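You operate a simulated robot arm through the tools that you are given. There is no shell and no other tool. Be economical: measure what you need, move in short steps, check, and stop when the job is done.

The job below is to be done with a simulated robot arm. You get a single attempt, and the scene is never put back.

Task
Take the red-collared brown tuft and leave it on top of the small white bale.
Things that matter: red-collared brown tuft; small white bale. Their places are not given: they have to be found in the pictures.

Only the result counts: the job must be done as asked and must still hold three seconds after the hand-in. Knocking over, shifting, dropping, spilling or breaking anything else fails it.

Robot
A 7-joint arm with a two-finger parallel gripper, fixed in place. Base frame: the origin is at the foot of the arm, x ahead of it, y to its left, z up; the work surface is at about z = 0. Lengths are in mm, angles in rad, forces in N, time in s.
With the tool pointing down near the work surface it reaches from about 240 to 620 mm from the base axis. Its first joint turns from -1.152 to 1.152 rad. Payload 2.6 kg.
The tool frame sits at the grasp point between the pads (the TCP): z along the fingers, y along the line on which they close. The tips reach 30 mm beyond it. The gripper opens to 94 mm. The fingers are 28 mm wide and 10 mm thick; the gripper's body (50 by 96 mm) begins 55 mm behind the TCP.
Orientation is that of the tool frame in the base frame, as a unit quaternion [x, y, z, w]. With the fingers straight down and closing along the base's y, the tool's x points along the base's -x, its y along +y and its z along -z.

Tools
- The arm moves only by the tool jog_arm. Its argument "plan" is a list of rows, each a list of 5 numbers: the shift along the base's x, y, z in units of 20 mm (1.0 is 20 mm), then the turn about the base's z in units of 8 degrees (1.0 is 8 degrees), then the finger opening in mm, from 0 to 94. In form: [[tx, ty, tz, yaw, gripper], ...]. A call has 1 to 10 rows; each row shifts and turns the commanded pose from where the row before left it. A call with a number of a shift or a turn outside -1 to 1 is refused whole. Rows are played at 5 a second. More than 50 mm and 0.15 rad between two rows, or a gripper value outside its range, and nothing of the call is played. A pose out of reach is approached as far as the arm can. The call stops where the force on the tool passes 40 N (or 10 N more than at its start, if that is more) or the arm is blocked; 0.2 s more then pass. The fingers move at their own pace (about 72 mm/s each) and stop on an object; they squeeze with about 33 N. The grip force told is the motor's: it shows also when the fingers shut on nothing. Time passes only in rows, and 0.2 s behind the last, so rows that do not move let the fingers close. The reply holds the time, the measured pose of the TCP, the force on the tool along the base axes, the opening and the grip force, in the units named above and with some noise, and new pictures: "show" is both (left out), scene, wrist or none.
- Cameras (640 x 400 px; columns grow to the right, rows downward): "scene" is fixed at [25.2, 419.8, 579.3]; the picture's right is [-0.88, -0.47, 0.00], its down [-0.21, 0.39, -0.90] and it looks along [0.42, -0.79, -0.44] (base axes); focal length 314 px, centre (320, 200). "wrist" rides on the gripper at [-37, 0, -58] in the tool frame; the picture's right is [0.00, -1.00, 0.00], its down [0.97, 0.00, -0.24] and it looks along [0.24, 0.00, 0.97] (tool axes); focal length 218 px, centre (320, 200).
- locate(camera, pixels): for up to 12 pixels [column, row] of the newest picture of that camera ("zoom" is the newest enlarged one), the place [x, y, z] in the base frame of the surface seen there, good to about 2 mm. The clock stands still meanwhile.
- enlarge(camera, box): a new picture of the part [left, top, right, bottom] of that camera's present view, enlarged. The clock stands still meanwhile.
- close_job(): hands the job in; it is judged then, once.

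Work in short steps. Measure before you move; look again where a grasp or a placing could have gone wrong, and mend it. You have 60 turns and 120 pictures in all, those below and enlarged ones among them. Open the gripper and draw the arm clear of the work before you hand the job in, unless the task says otherwise; then end with one line.

The tools are called after "Emit:" by a JSON object that holds its "method" and its "body". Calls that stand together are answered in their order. jog_arm: Moves the arm, as the interface text tells. Its arguments: {"type":"object","properties":{"plan":{"type":"array","items":{"type":"array","items":{"type":"number"}}},"show":{"type":"string","enum":["both","scene","wrist","none"]}},"required":["plan"]} The other tools are called the same way: locate (camera, pixels) gives the place of the surface under pixels of a picture; enlarge (camera, box) takes an enlarged picture of a part of a camera's view; close_job () hands the job in.

At the start:

```text
t: 0.0
tcp_pos: [358.7, -144.3, 296.4]
tcp_rot: [0.0, 1.0, 0.0, 0.001]
force: [-0.6, 0.1, 1.0]
gripper_width: 94.0
gripper_force: 0.1
```

scene: 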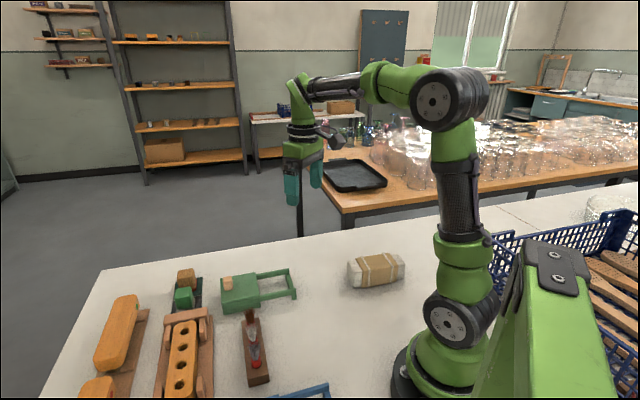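
wrist: 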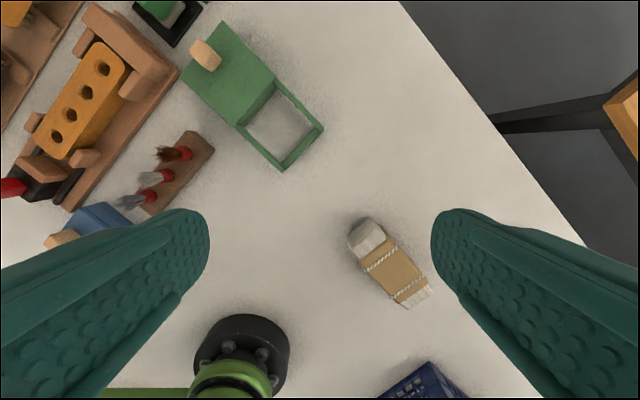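

The wrist view shows a small rack with three red-collared tufts (the brown one near (175,153)) and the white bale near (390,262). I'll enlarge both before measuring.

Emit:
{"method": "enlarge", "body": {"camera": "wrist", "box": [90, 110, 250, 230]}}

Emit:
{"method": "enlarge", "body": {"camera": "scene", "box": [200, 240, 420, 390]}}

Emit:
{"method": "locate", "body": {"camera": "wrist", "pixels": [[165, 154], [185, 154], [175, 146], [200, 140], [165, 175], [150, 198], [365, 238], [390, 262], [420, 295], [375, 222], [355, 250], [300, 230]]}}

```text
3.33 times, centred on (170, 170) of wrist
```

zoom: 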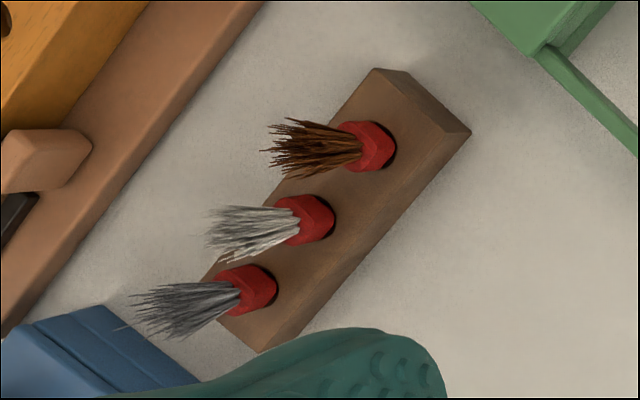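

```text
2.67 times, centred on (310, 315) of scene
```

zoom: 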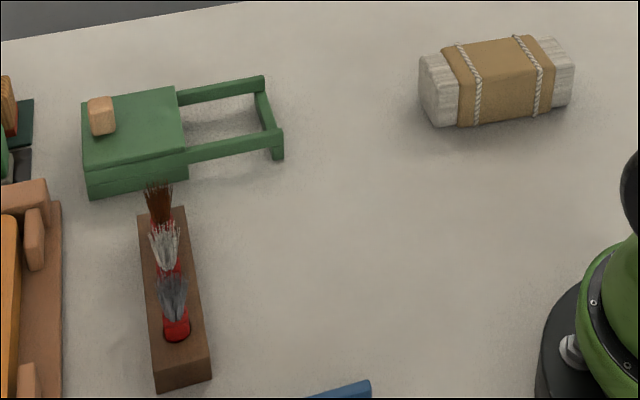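

```text
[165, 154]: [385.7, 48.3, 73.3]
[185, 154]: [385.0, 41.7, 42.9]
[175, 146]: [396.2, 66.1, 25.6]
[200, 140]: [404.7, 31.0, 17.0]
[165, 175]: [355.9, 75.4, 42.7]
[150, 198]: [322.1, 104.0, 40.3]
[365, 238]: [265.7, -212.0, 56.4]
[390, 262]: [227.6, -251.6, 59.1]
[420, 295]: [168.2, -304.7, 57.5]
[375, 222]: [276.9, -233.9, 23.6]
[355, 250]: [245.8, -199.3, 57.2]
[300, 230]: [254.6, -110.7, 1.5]
```

The brown tuft stands at about (385, 44), with its collar from z≈20 to 45; the bale top is near (228, -250, 58). I'll move above the tuft, staying high, to measure it closely.

Emit:
{"method": "jog_arm", "body": {"plan": [[0, 1, 0, 0, 94], [0, 1, 0, 0, 94], [0, 1, 0, 0, 94], [0, 1, 0, 0, 94], [0, 1, -0.5, 0, 94], [0, 1, -0.5, 0, 94], [0, 1, -0.5, 0, 94], [0, 1, -0.5, 0, 94], [0, 1, -0.5, 0, 94], [0, 0.4, -0.5, 0, 94]]}}

```text
t: 2.2
tcp_pos: [359.5, 44.6, 236.3]
tcp_rot: [0.0, 1.0, 0.0, 0.0]
force: [0.6, 0.3, 0.4]
gripper_width: 93.7
gripper_force: 0.1
```

scene: 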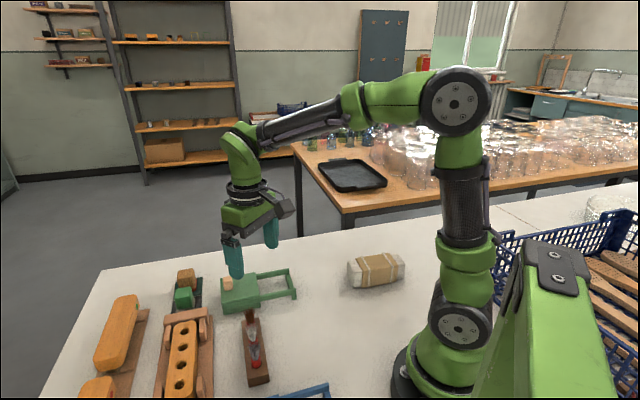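
wrist: 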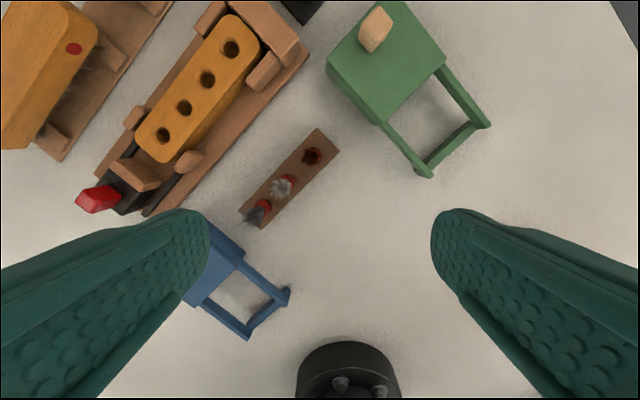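

Now the rack is seen from above: the brown tuft is at (312,156), the white at (281,185), the grey at (262,208). I'll enlarge and measure.

Emit:
{"method": "enlarge", "body": {"camera": "wrist", "box": [230, 120, 350, 195]}}

Emit:
{"method": "locate", "body": {"camera": "wrist", "pixels": [[312, 156], [319, 129], [339, 150], [240, 211], [261, 228], [304, 156], [319, 158], [312, 149], [312, 164], [286, 200], [322, 145], [300, 172]]}}

```text
5.33 times, centred on (290, 158) of wrist
```

zoom: 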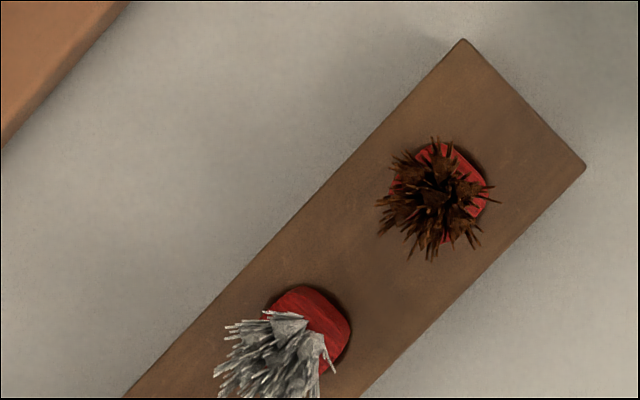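

```text
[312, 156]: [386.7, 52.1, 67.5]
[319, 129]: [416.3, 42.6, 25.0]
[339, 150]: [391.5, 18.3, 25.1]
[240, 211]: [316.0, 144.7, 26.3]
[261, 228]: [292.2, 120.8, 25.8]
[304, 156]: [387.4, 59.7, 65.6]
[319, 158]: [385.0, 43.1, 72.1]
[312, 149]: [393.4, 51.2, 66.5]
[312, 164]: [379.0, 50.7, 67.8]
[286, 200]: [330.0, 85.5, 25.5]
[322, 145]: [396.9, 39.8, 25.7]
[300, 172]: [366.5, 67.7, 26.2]
```

The rack top is at z≈25.5, its long axis lies at 45°, and the brown tuft is centred near (386, 49.5), about 20 mm wide. I'll turn -45° so the fingers close across the rack, move over the tuft and descend partway.

Emit:
{"method": "jog_arm", "body": {"plan": [[0.3, 0.05, 0, -0.9375, 70], [0.3, 0.05, 0, -0.9375, 70], [0.3, 0.05, 0, -0.9375, 70], [0.3, 0.05, 0, -0.9375, 70], [0.125, 0.045, -0.5, -0.9375, 70], [0, 0, -1, -0.9375, 70], [0, 0, -1, 0, 70], [0, 0, -1, 0, 70], [0, 0, -1, 0, 70], [0, 0, 0, 0, 70]]}}

```text
t: 4.4
tcp_pos: [386.3, 49.4, 145.8]
tcp_rot: [0.383, 0.924, 0.0, 0.0]
force: [0.3, 0.2, -0.5]
gripper_width: 70.0
gripper_force: 0.0
```

scene: 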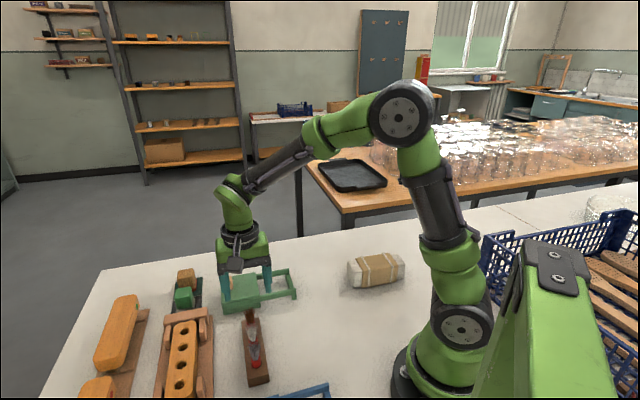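
wrist: 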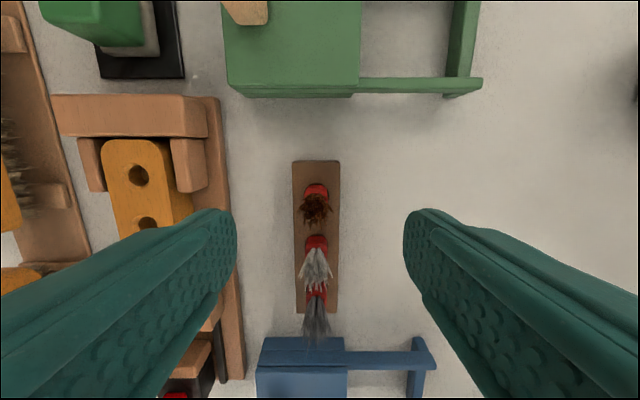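

The fingers are aligned across the rack, with the brown tuft at (316,205). I'll check the collar centre and the clearance to the train edge.

Emit:
{"method": "locate", "body": {"camera": "wrist", "pixels": [[316, 190], [308, 190], [325, 190], [316, 186], [316, 205], [222, 150], [205, 150], [293, 200], [339, 200], [316, 225], [316, 240]]}}

Emit:
{"method": "enlarge", "body": {"camera": "wrist", "box": [280, 165, 352, 210]}}

```text
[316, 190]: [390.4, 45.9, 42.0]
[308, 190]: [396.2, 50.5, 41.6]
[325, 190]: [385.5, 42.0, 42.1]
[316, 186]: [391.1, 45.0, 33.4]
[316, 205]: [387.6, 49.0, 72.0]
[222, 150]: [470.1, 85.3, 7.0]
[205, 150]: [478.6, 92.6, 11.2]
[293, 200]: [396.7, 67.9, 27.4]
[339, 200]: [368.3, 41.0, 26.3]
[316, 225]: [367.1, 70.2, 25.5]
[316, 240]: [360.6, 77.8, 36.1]
```

```text
8.89 times, centred on (316, 188) of wrist
```

zoom: 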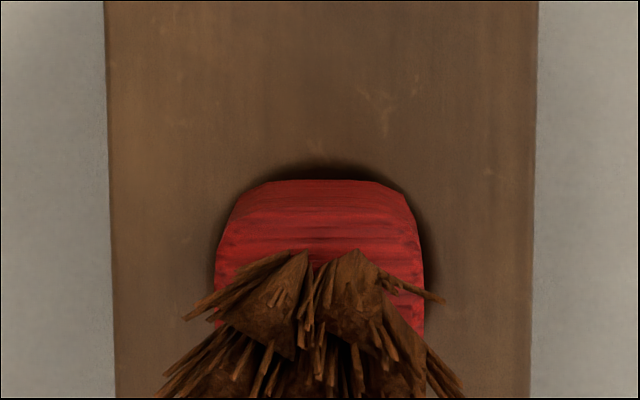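

The collar centre works out to about (385.3, 51.5), and the train edge is well clear. I'll nudge over and descend to TCP z≈58.5, which puts the tips just above the rack top.

Emit:
{"method": "jog_arm", "body": {"plan": [[-0.05, 0.1, -0.9, 0, 60], [0, 0, -0.9, 0, 60], [0, 0, -0.9, 0, 60], [0, 0, -0.9, 0, 60], [0, 0, -0.76, 0, 60], [0, 0, 0, 0, 60]]}}

```text
t: 5.8
tcp_pos: [385.8, 49.3, 60.2]
tcp_rot: [0.382, 0.924, 0.0, 0.0]
force: [0.6, -0.5, 0.5]
gripper_width: 60.0
gripper_force: 0.1
```

scene: 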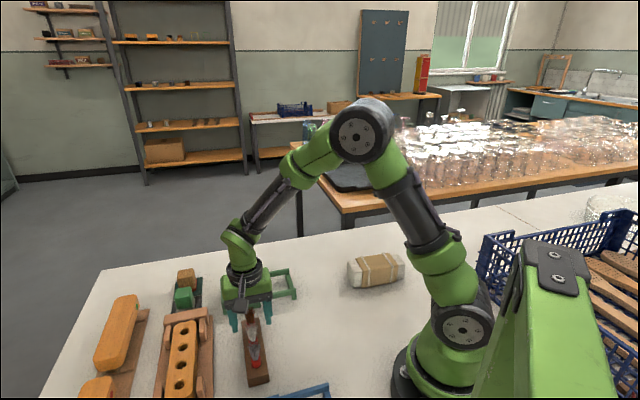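
wrist: 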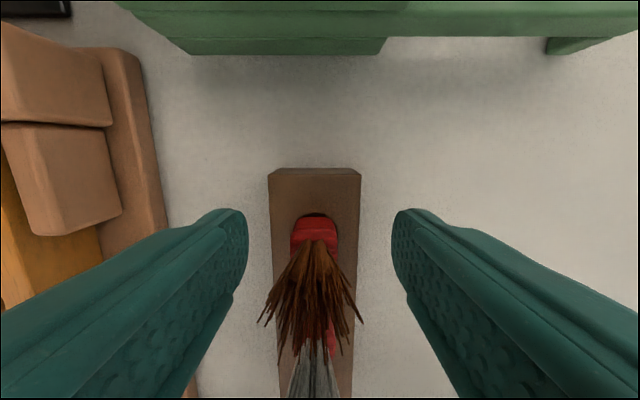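

The collar at (315,235) sits centred between the fingers. I'll lower slightly and close.

Emit:
{"method": "jog_arm", "body": {"plan": [[0, 0.05, -0.06, 0, 60], [0, 0, 0, 0, 30], [0, 0, 0, 0, 14], [0, 0, 0, 0, 5], [0, 0, 0, 0, 5], [0, 0, 0, 0, 5]]}}

```text
t: 7.2
tcp_pos: [383.5, 52.0, 58.1]
tcp_rot: [0.383, 0.924, 0.0, 0.0]
force: [-0.3, 1.2, -0.1]
gripper_width: 16.3
gripper_force: 33.6
```

scene: 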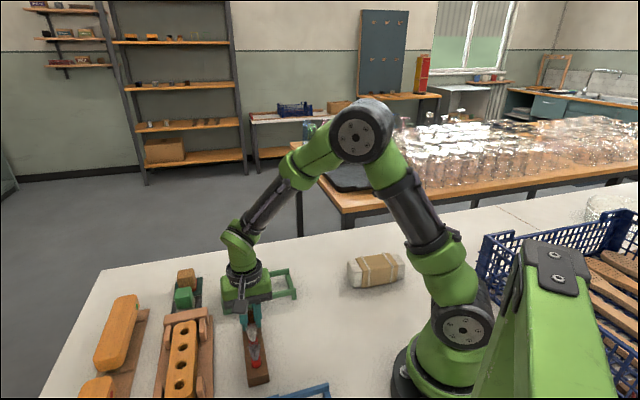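
wrist: 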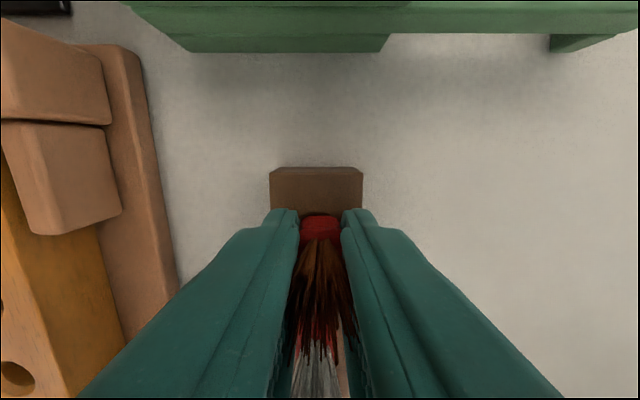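

The grip holds at 16.3 mm with 33.6 N. I'll lift slowly straight up, watching the force.

Emit:
{"method": "jog_arm", "body": {"plan": [[0, 0, 0.3, 0, 5], [0, 0, 0.3, 0, 5], [0, 0, 0.5, 0, 5], [0, 0, 0.6, 0, 5], [0, 0, 0.8, 0, 5], [0, 0, 1, 0, 5], [0, 0, 1, 0, 5], [0, 0, 1, 0, 5], [0, 0, 1, 0, 5]]}}

```text
t: 9.2
tcp_pos: [384.1, 51.1, 187.1]
tcp_rot: [0.382, 0.924, 0.0, 0.001]
force: [0.6, -1.2, -0.9]
gripper_width: 16.1
gripper_force: 33.2
```

scene: 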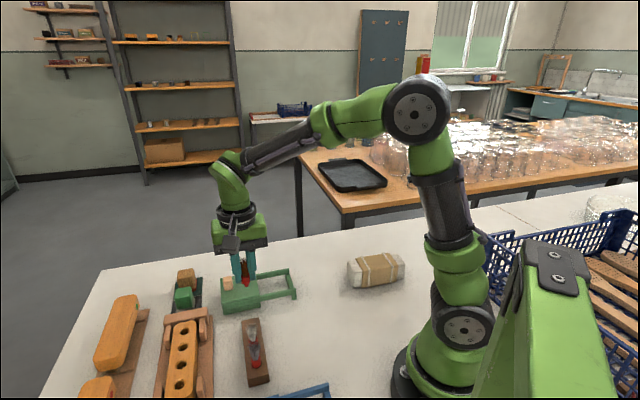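
wrist: 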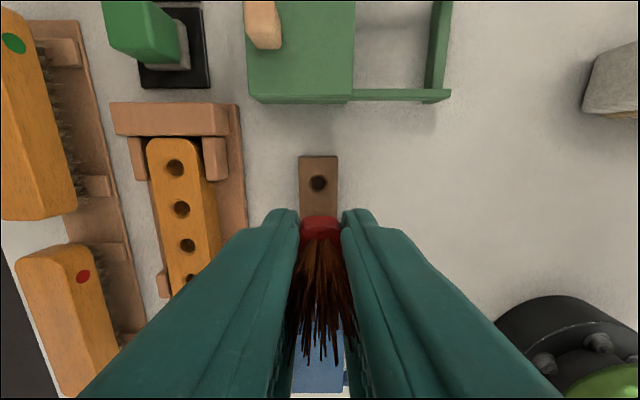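

The tuft is held and its hole is left empty. I'll enlarge the scene around (245,275) to see how far the tuft reaches below the fingertips, and also view the bale.

Emit:
{"method": "enlarge", "body": {"camera": "scene", "box": [215, 240, 279, 300]}}

Emit:
{"method": "enlarge", "body": {"camera": "scene", "box": [336, 240, 416, 300]}}

Emit:
{"method": "locate", "body": {"camera": "scene", "pixels": [[245, 280], [245, 284], [245, 287], [245, 276], [348, 263], [360, 288], [355, 262], [376, 261], [376, 270], [395, 257], [402, 266], [385, 263]]}}

```text
6.67 times, centred on (247, 270) of scene
```

zoom: 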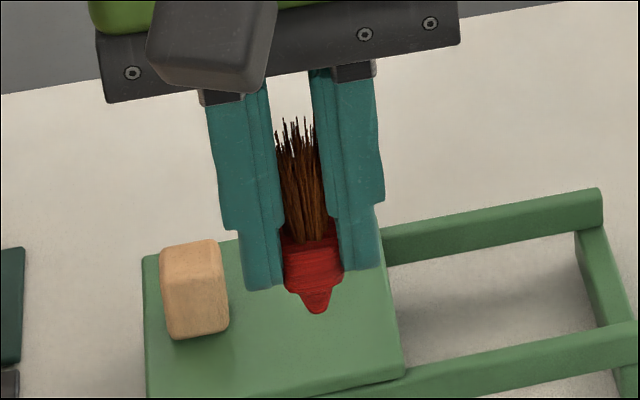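

```text
6.67 times, centred on (376, 270) of scene
```

zoom: 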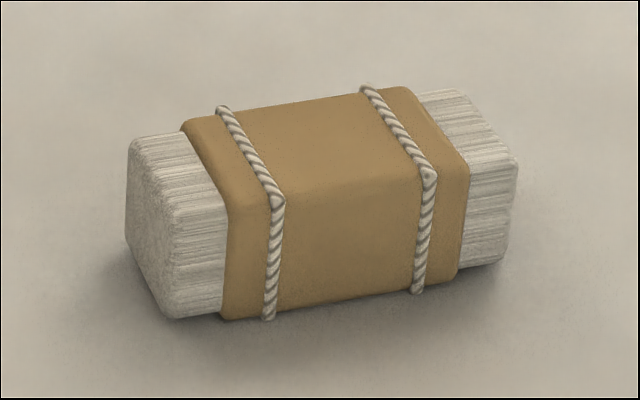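

```text
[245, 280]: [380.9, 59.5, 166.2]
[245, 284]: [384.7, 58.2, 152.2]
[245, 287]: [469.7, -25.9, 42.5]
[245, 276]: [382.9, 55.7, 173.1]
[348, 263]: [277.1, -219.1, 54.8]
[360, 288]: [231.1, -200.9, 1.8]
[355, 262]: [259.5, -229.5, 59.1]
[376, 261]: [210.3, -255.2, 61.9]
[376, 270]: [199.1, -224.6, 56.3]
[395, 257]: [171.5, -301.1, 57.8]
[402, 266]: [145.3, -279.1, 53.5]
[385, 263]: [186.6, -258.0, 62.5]
```

The tuft has a tapered peg at its foot, reaching about 36 mm below the TCP, so it can't be trusted to stand. I'll lay it along the bale's top by releasing it between barely opened fingers. First I carry it towards the bale, turning so the fingers close across the bale's width.

Emit:
{"method": "jog_arm", "body": {"plan": [[-0.43, -0.765, 0.2, 0.53, 5], [-0.43, -0.765, 0.2, 0.53, 5], [-0.43, -0.765, 0.2, 0.53, 5], [-0.43, -0.765, 0.2, 0.53, 5], [-0.43, -0.765, 0.2, 0.53, 5], [-0.43, -0.765, 0.2, 0.53, 5], [-0.43, -0.765, 0.2, 0.53, 5], [-0.43, -0.765, 0.2, 0.53, 5], [-0.43, -0.765, 0, 0.53, 5], [-0.43, -0.765, 0, 0.53, 5]], "show": "none"}}

Emit:
{"method": "jog_arm", "body": {"plan": [[-0.43, -0.765, 0, 0.53, 5], [-0.43, -0.765, 0, 0.53, 5], [-0.43, -0.765, 0, 0.53, 5], [-0.43, -0.765, 0, 0.53, 5], [-0.43, -0.765, 0, 0.53, 5], [-0.43, -0.765, 0, 0.53, 5], [-0.43, -0.765, 0, 0.53, 5], [-0.43, -0.765, 0, 0.53, 5]]}}

```text
t: 11.4
tcp_pos: [299.4, -103.4, 220.8]
tcp_rot: [0.022, 1.0, 0.0, 0.0]
force: [0.0, 1.3, 0.6]
gripper_width: 16.2
gripper_force: 32.4
```

```text
t: 13.2
tcp_pos: [229.5, -223.7, 220.8]
tcp_rot: [-0.27, 0.963, 0.0, 0.0]
force: [1.0, -0.3, -0.3]
gripper_width: 16.2
gripper_force: 33.3
```

scene: 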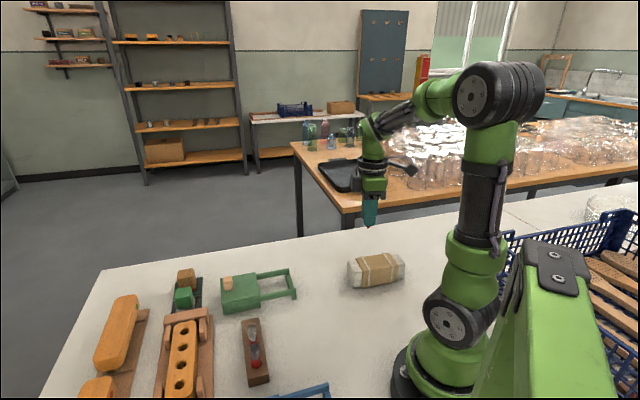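
wrist: 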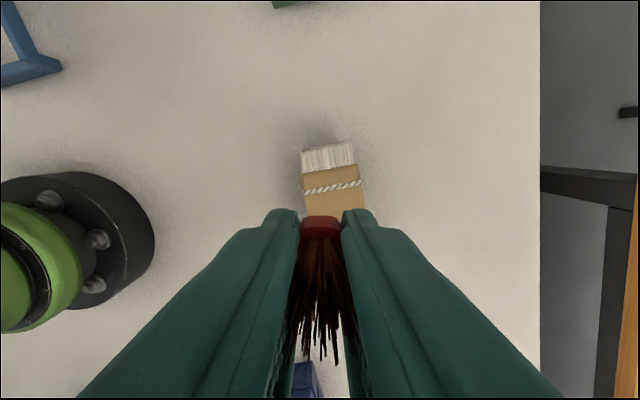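

The bale's near end shows at (330,180), slightly turned from the tool axis. I'll measure its edges in both views.

Emit:
{"method": "locate", "body": {"camera": "wrist", "pixels": [[303, 170], [357, 164], [302, 152], [352, 144], [307, 189], [359, 182], [333, 178], [333, 200]]}}

Emit:
{"method": "enlarge", "body": {"camera": "scene", "box": [336, 240, 416, 300]}}

Emit:
{"method": "locate", "body": {"camera": "zoom", "pixels": [[250, 150], [280, 197], [395, 130], [427, 172], [230, 112], [368, 90], [310, 145], [330, 105], [350, 175], [210, 160], [450, 130], [330, 140]]}}

```text
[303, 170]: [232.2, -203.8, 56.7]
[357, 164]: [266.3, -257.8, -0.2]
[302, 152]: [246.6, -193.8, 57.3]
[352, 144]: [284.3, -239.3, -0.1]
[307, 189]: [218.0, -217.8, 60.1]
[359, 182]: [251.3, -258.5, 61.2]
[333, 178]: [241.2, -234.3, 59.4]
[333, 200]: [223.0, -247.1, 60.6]
```

```text
6.67 times, centred on (376, 270) of scene
```

zoom: 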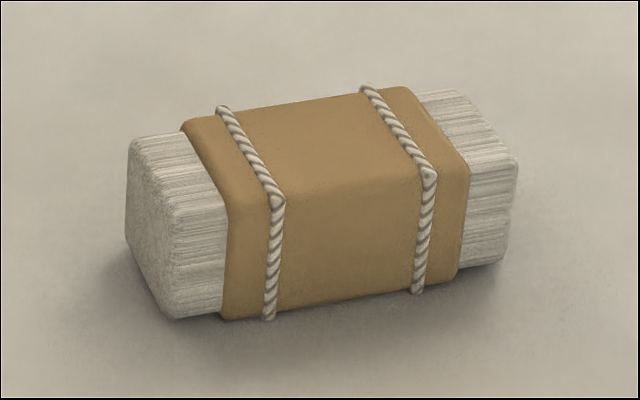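

```text
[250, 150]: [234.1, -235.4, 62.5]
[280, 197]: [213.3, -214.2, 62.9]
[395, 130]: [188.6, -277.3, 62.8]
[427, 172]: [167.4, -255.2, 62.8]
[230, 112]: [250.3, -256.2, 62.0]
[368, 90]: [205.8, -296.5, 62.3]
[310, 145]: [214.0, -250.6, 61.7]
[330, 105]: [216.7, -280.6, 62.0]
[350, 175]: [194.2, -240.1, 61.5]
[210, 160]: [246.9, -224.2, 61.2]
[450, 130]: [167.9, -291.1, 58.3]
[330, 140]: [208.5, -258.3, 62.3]
```

The ropes centre on (232,-235) and (187,-276), so the bale centre is (209.5,-255.5), its long axis at 42.5° and its top at z≈62. I'll align (+11.2°), move over the centre and descend to about z=115.

Emit:
{"method": "jog_arm", "body": {"plan": [[-0.5, -0.8, 0, 0.7, 5], [-0.5, -0.8, 0, 0.7, 5], [0, 0, -1, 0, 5], [0, 0, -1, 0, 5], [0, 0, -1, 0, 5], [0, 0, -1, 0, 5], [0, 0, -0.8, 0, 5], [0, 0, -0.5, 0, 5], [0, 0, 0, 0, 5]]}}

Emit:
{"method": "enlarge", "body": {"camera": "scene", "box": [336, 220, 416, 300]}}

```text
t: 15.2
tcp_pos: [209.1, -256.6, 114.4]
tcp_rot: [-0.362, 0.932, 0.0, 0.0]
force: [0.2, -0.1, 0.0]
gripper_width: 16.1
gripper_force: 33.2
```

scene: 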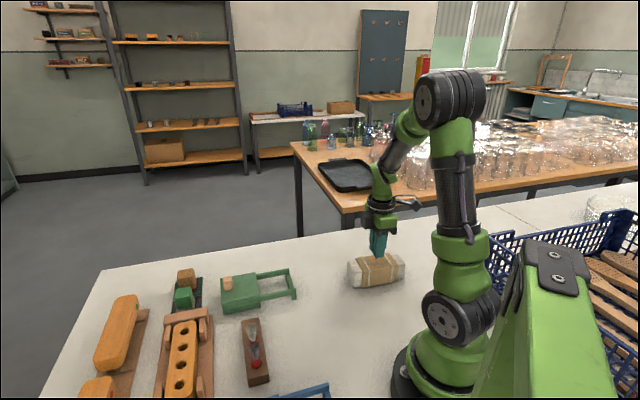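
wrist: 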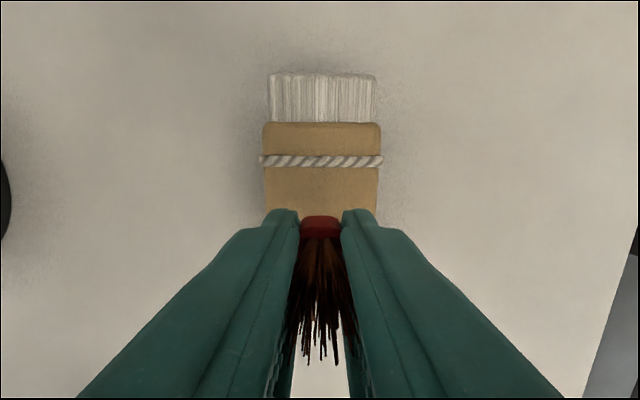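

```text
5.00 times, centred on (376, 260) of scene
```

zoom: 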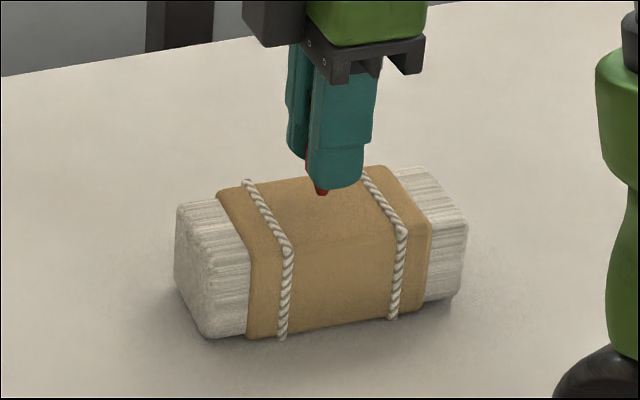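

The alignment is good and the peg hovers over the cloth between the ropes. I'll lower 9 mm and read the force.

Emit:
{"method": "jog_arm", "body": {"plan": [[0, 0, -0.2, 0, 5], [0, 0, -0.15, 0, 5], [0, 0, -0.1, 0, 5], [0, 0, 0, 0, 5]], "show": "none"}}

Emit:
{"method": "enlarge", "body": {"camera": "scene", "box": [351, 240, 401, 280]}}

```text
t: 16.2
tcp_pos: [210.0, -254.9, 105.0]
tcp_rot: [-0.362, 0.932, 0.0, -0.001]
force: [-1.6, 0.9, 2.5]
gripper_width: 16.2
gripper_force: 32.8
```

```text
10.00 times, centred on (376, 260) of scene
```

zoom: 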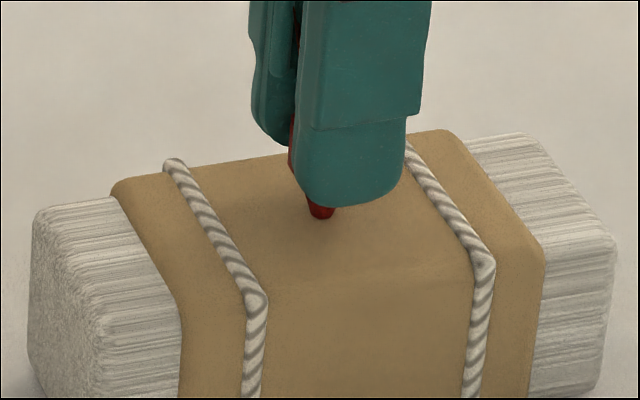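

The vertical force reads 2.5 N, so contact may be starting. I'll lower in 1 mm steps to confirm.

Emit:
{"method": "jog_arm", "body": {"plan": [[0, 0, -0.05, 0, 5], [0, 0, 0, 0, 5]], "show": "none"}}

Emit:
{"method": "jog_arm", "body": {"plan": [[0, 0, -0.05, 0, 5], [0, 0, 0, 0, 5]], "show": "none"}}

```text
t: 16.8
tcp_pos: [210.4, -256.9, 103.7]
tcp_rot: [-0.363, 0.932, -0.001, 0.0]
force: [-1.9, 2.4, 13.9]
gripper_width: 16.4
gripper_force: 32.2
```

```text
t: 17.4
tcp_pos: [210.8, -256.8, 104.0]
tcp_rot: [-0.363, 0.932, -0.002, 0.001]
force: [-2.0, 2.4, 27.0]
gripper_width: 16.4
gripper_force: 33.8
```

Contact is confirmed at 27 N. I'll back off 2 mm, then open the fingers just enough (28 mm) to let the tuft go between them.

Emit:
{"method": "jog_arm", "body": {"plan": [[0, 0, 0.1, 0, 5], [0, 0, 0, 0, 5], [0, 0, 0, 0, 20], [0, 0, 0, 0, 24], [0, 0, 0, 0, 28], [0, 0, 0, 0, 28], [0, 0, 0, 0, 28], [0, 0, 0, 0, 28]]}}

Emit:
{"method": "enlarge", "body": {"camera": "scene", "box": [346, 230, 416, 286]}}

```text
t: 19.2
tcp_pos: [210.1, -255.5, 105.6]
tcp_rot: [-0.362, 0.932, 0.001, 0.0]
force: [-0.2, 0.5, -0.2]
gripper_width: 28.2
gripper_force: 0.0
```

scene: 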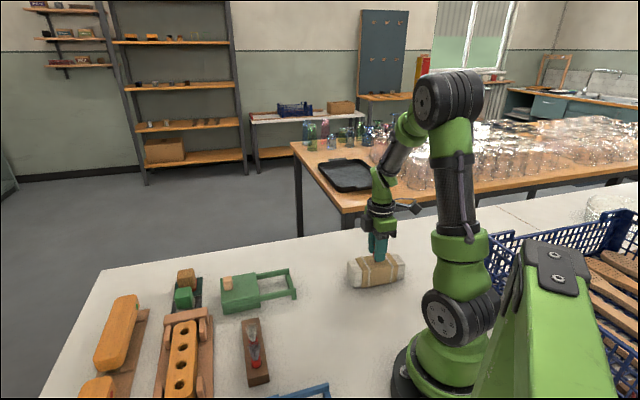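
wrist: 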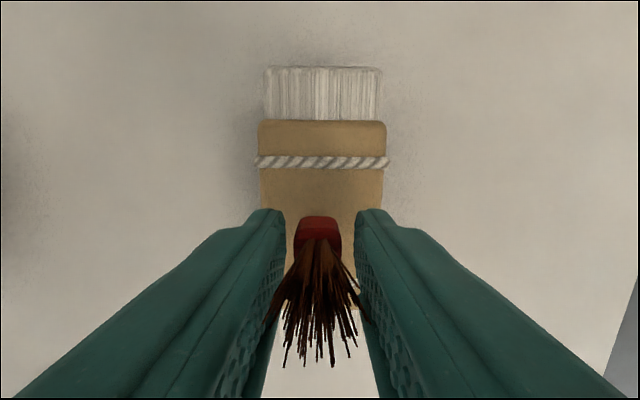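

```text
7.14 times, centred on (381, 258) of scene
```

zoom: 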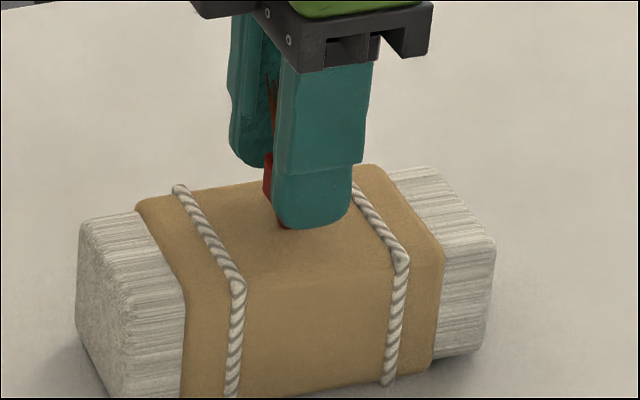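

The tuft appears to stand upright on its own between the open pads (wrist (318,240)), with no force on the tool. I'll open slowly to 40 mm and watch it.

Emit:
{"method": "jog_arm", "body": {"plan": [[0, 0, 0, 0, 31], [0, 0, 0, 0, 34], [0, 0, 0, 0, 37], [0, 0, 0, 0, 40], [0, 0, 0, 0, 40], [0, 0, 0, 0, 40], [0, 0, 0, 0, 40]], "show": "wrist"}}

Emit:
{"method": "enlarge", "body": {"camera": "scene", "box": [346, 230, 416, 286]}}

```text
t: 20.8
tcp_pos: [209.3, -255.8, 104.1]
tcp_rot: [-0.362, 0.932, 0.0, 0.0]
force: [-0.1, 0.2, -0.4]
gripper_width: 40.0
gripper_force: 0.2
```

wrist: 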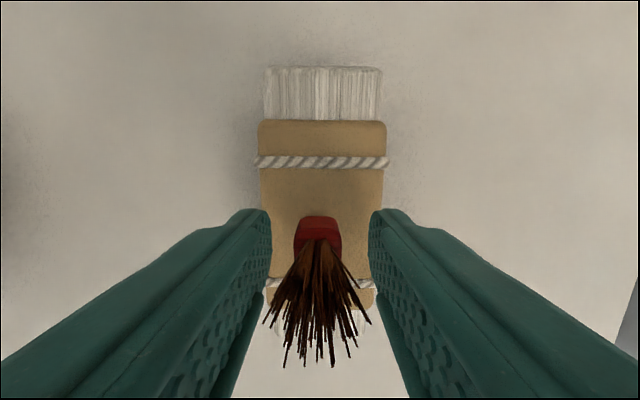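

```text
7.14 times, centred on (381, 258) of scene
```

zoom: 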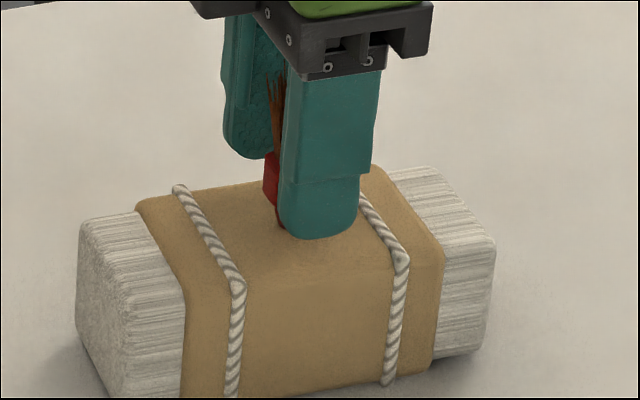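

It hasn't moved and stands clear of both pads. I'll open fully and then rise slowly straight up.

Emit:
{"method": "jog_arm", "body": {"plan": [[0, 0, 0, 0, 48], [0, 0, 0, 0, 56], [0, 0, 0, 0, 66], [0, 0, 0, 0, 66], [0, 0, 0.3, 0, 66], [0, 0, 0.4, 0, 66], [0, 0, 0.6, 0, 66], [0, 0, 0.8, 0, 66], [0, 0, 1, 0, 66], [0, 0, 1, 0, 66]]}}

Emit:
{"method": "enlarge", "body": {"camera": "scene", "box": [346, 220, 416, 286]}}

```text
t: 23.0
tcp_pos: [210.3, -255.0, 187.0]
tcp_rot: [-0.363, 0.932, 0.0, 0.0]
force: [-1.0, 0.5, 0.5]
gripper_width: 66.0
gripper_force: 0.2
```

scene: 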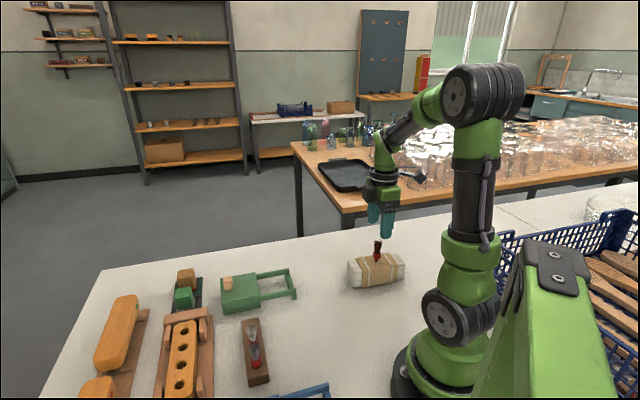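
wrist: 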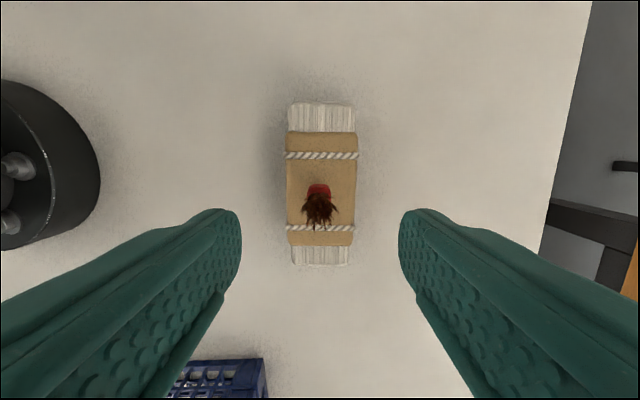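

```text
6.06 times, centred on (381, 253) of scene
```

zoom: 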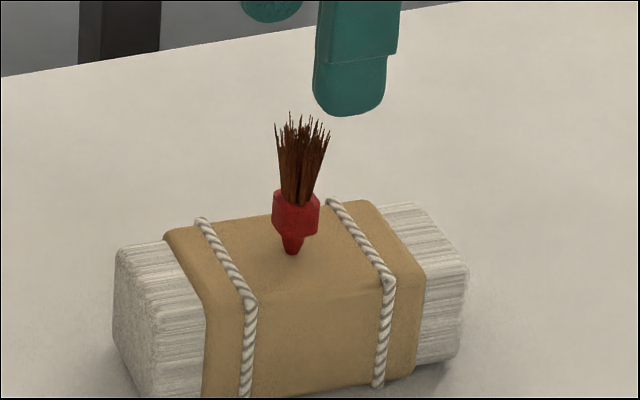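

The tuft stands upright at the middle of the bale. I'll draw the arm up and away, and let some time pass to confirm that it holds.

Emit:
{"method": "jog_arm", "body": {"plan": [[0, 0, 1, 0, 66], [0, 0, 1, 0, 66], [0, 0, 1, 0, 66], [0.7, 0.7, 0, 0, 66], [0.7, 0.7, 0, 0, 66], [0.7, 0.7, 0, 0, 66], [0.7, 0.7, 0, 0, 66], [0, 0, 0, 0, 66], [0, 0, 0, 0, 66], [0, 0, 0, 0, 66]], "show": "scene"}}

Emit:
{"method": "enlarge", "body": {"camera": "scene", "box": [346, 220, 416, 286]}}

```text
t: 25.2
tcp_pos: [266.5, -201.6, 248.8]
tcp_rot: [-0.362, 0.932, 0.0, 0.001]
force: [-0.5, 0.1, 1.6]
gripper_width: 65.9
gripper_force: 0.0
```

scene: 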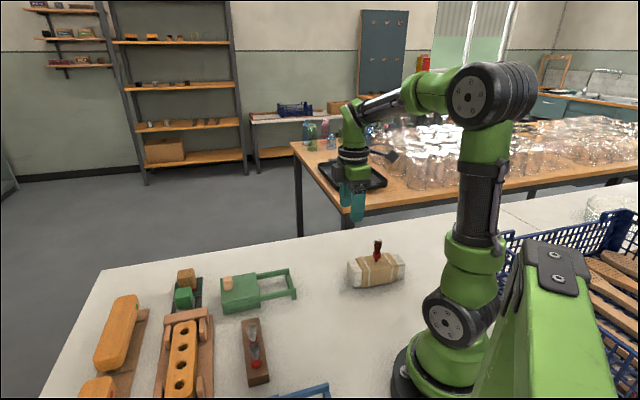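

```text
6.06 times, centred on (381, 253) of scene
```

zoom: 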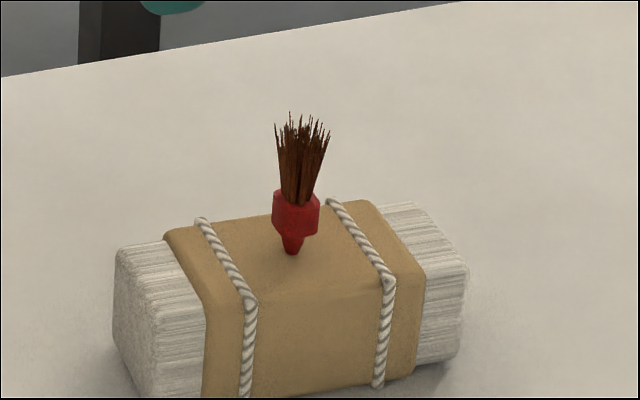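

The tuft looks the same over 2 s later, the gripper is open and the arm is clear. I'm handing in.

Emit:
{"method": "close_job", "body": {}}

```text
The job is handed in.
```

The red-collared brown tuft was standing upright on top of the small white bale when I handed in, and it had not moved in the last pictures, taken about 2 s apart after release.
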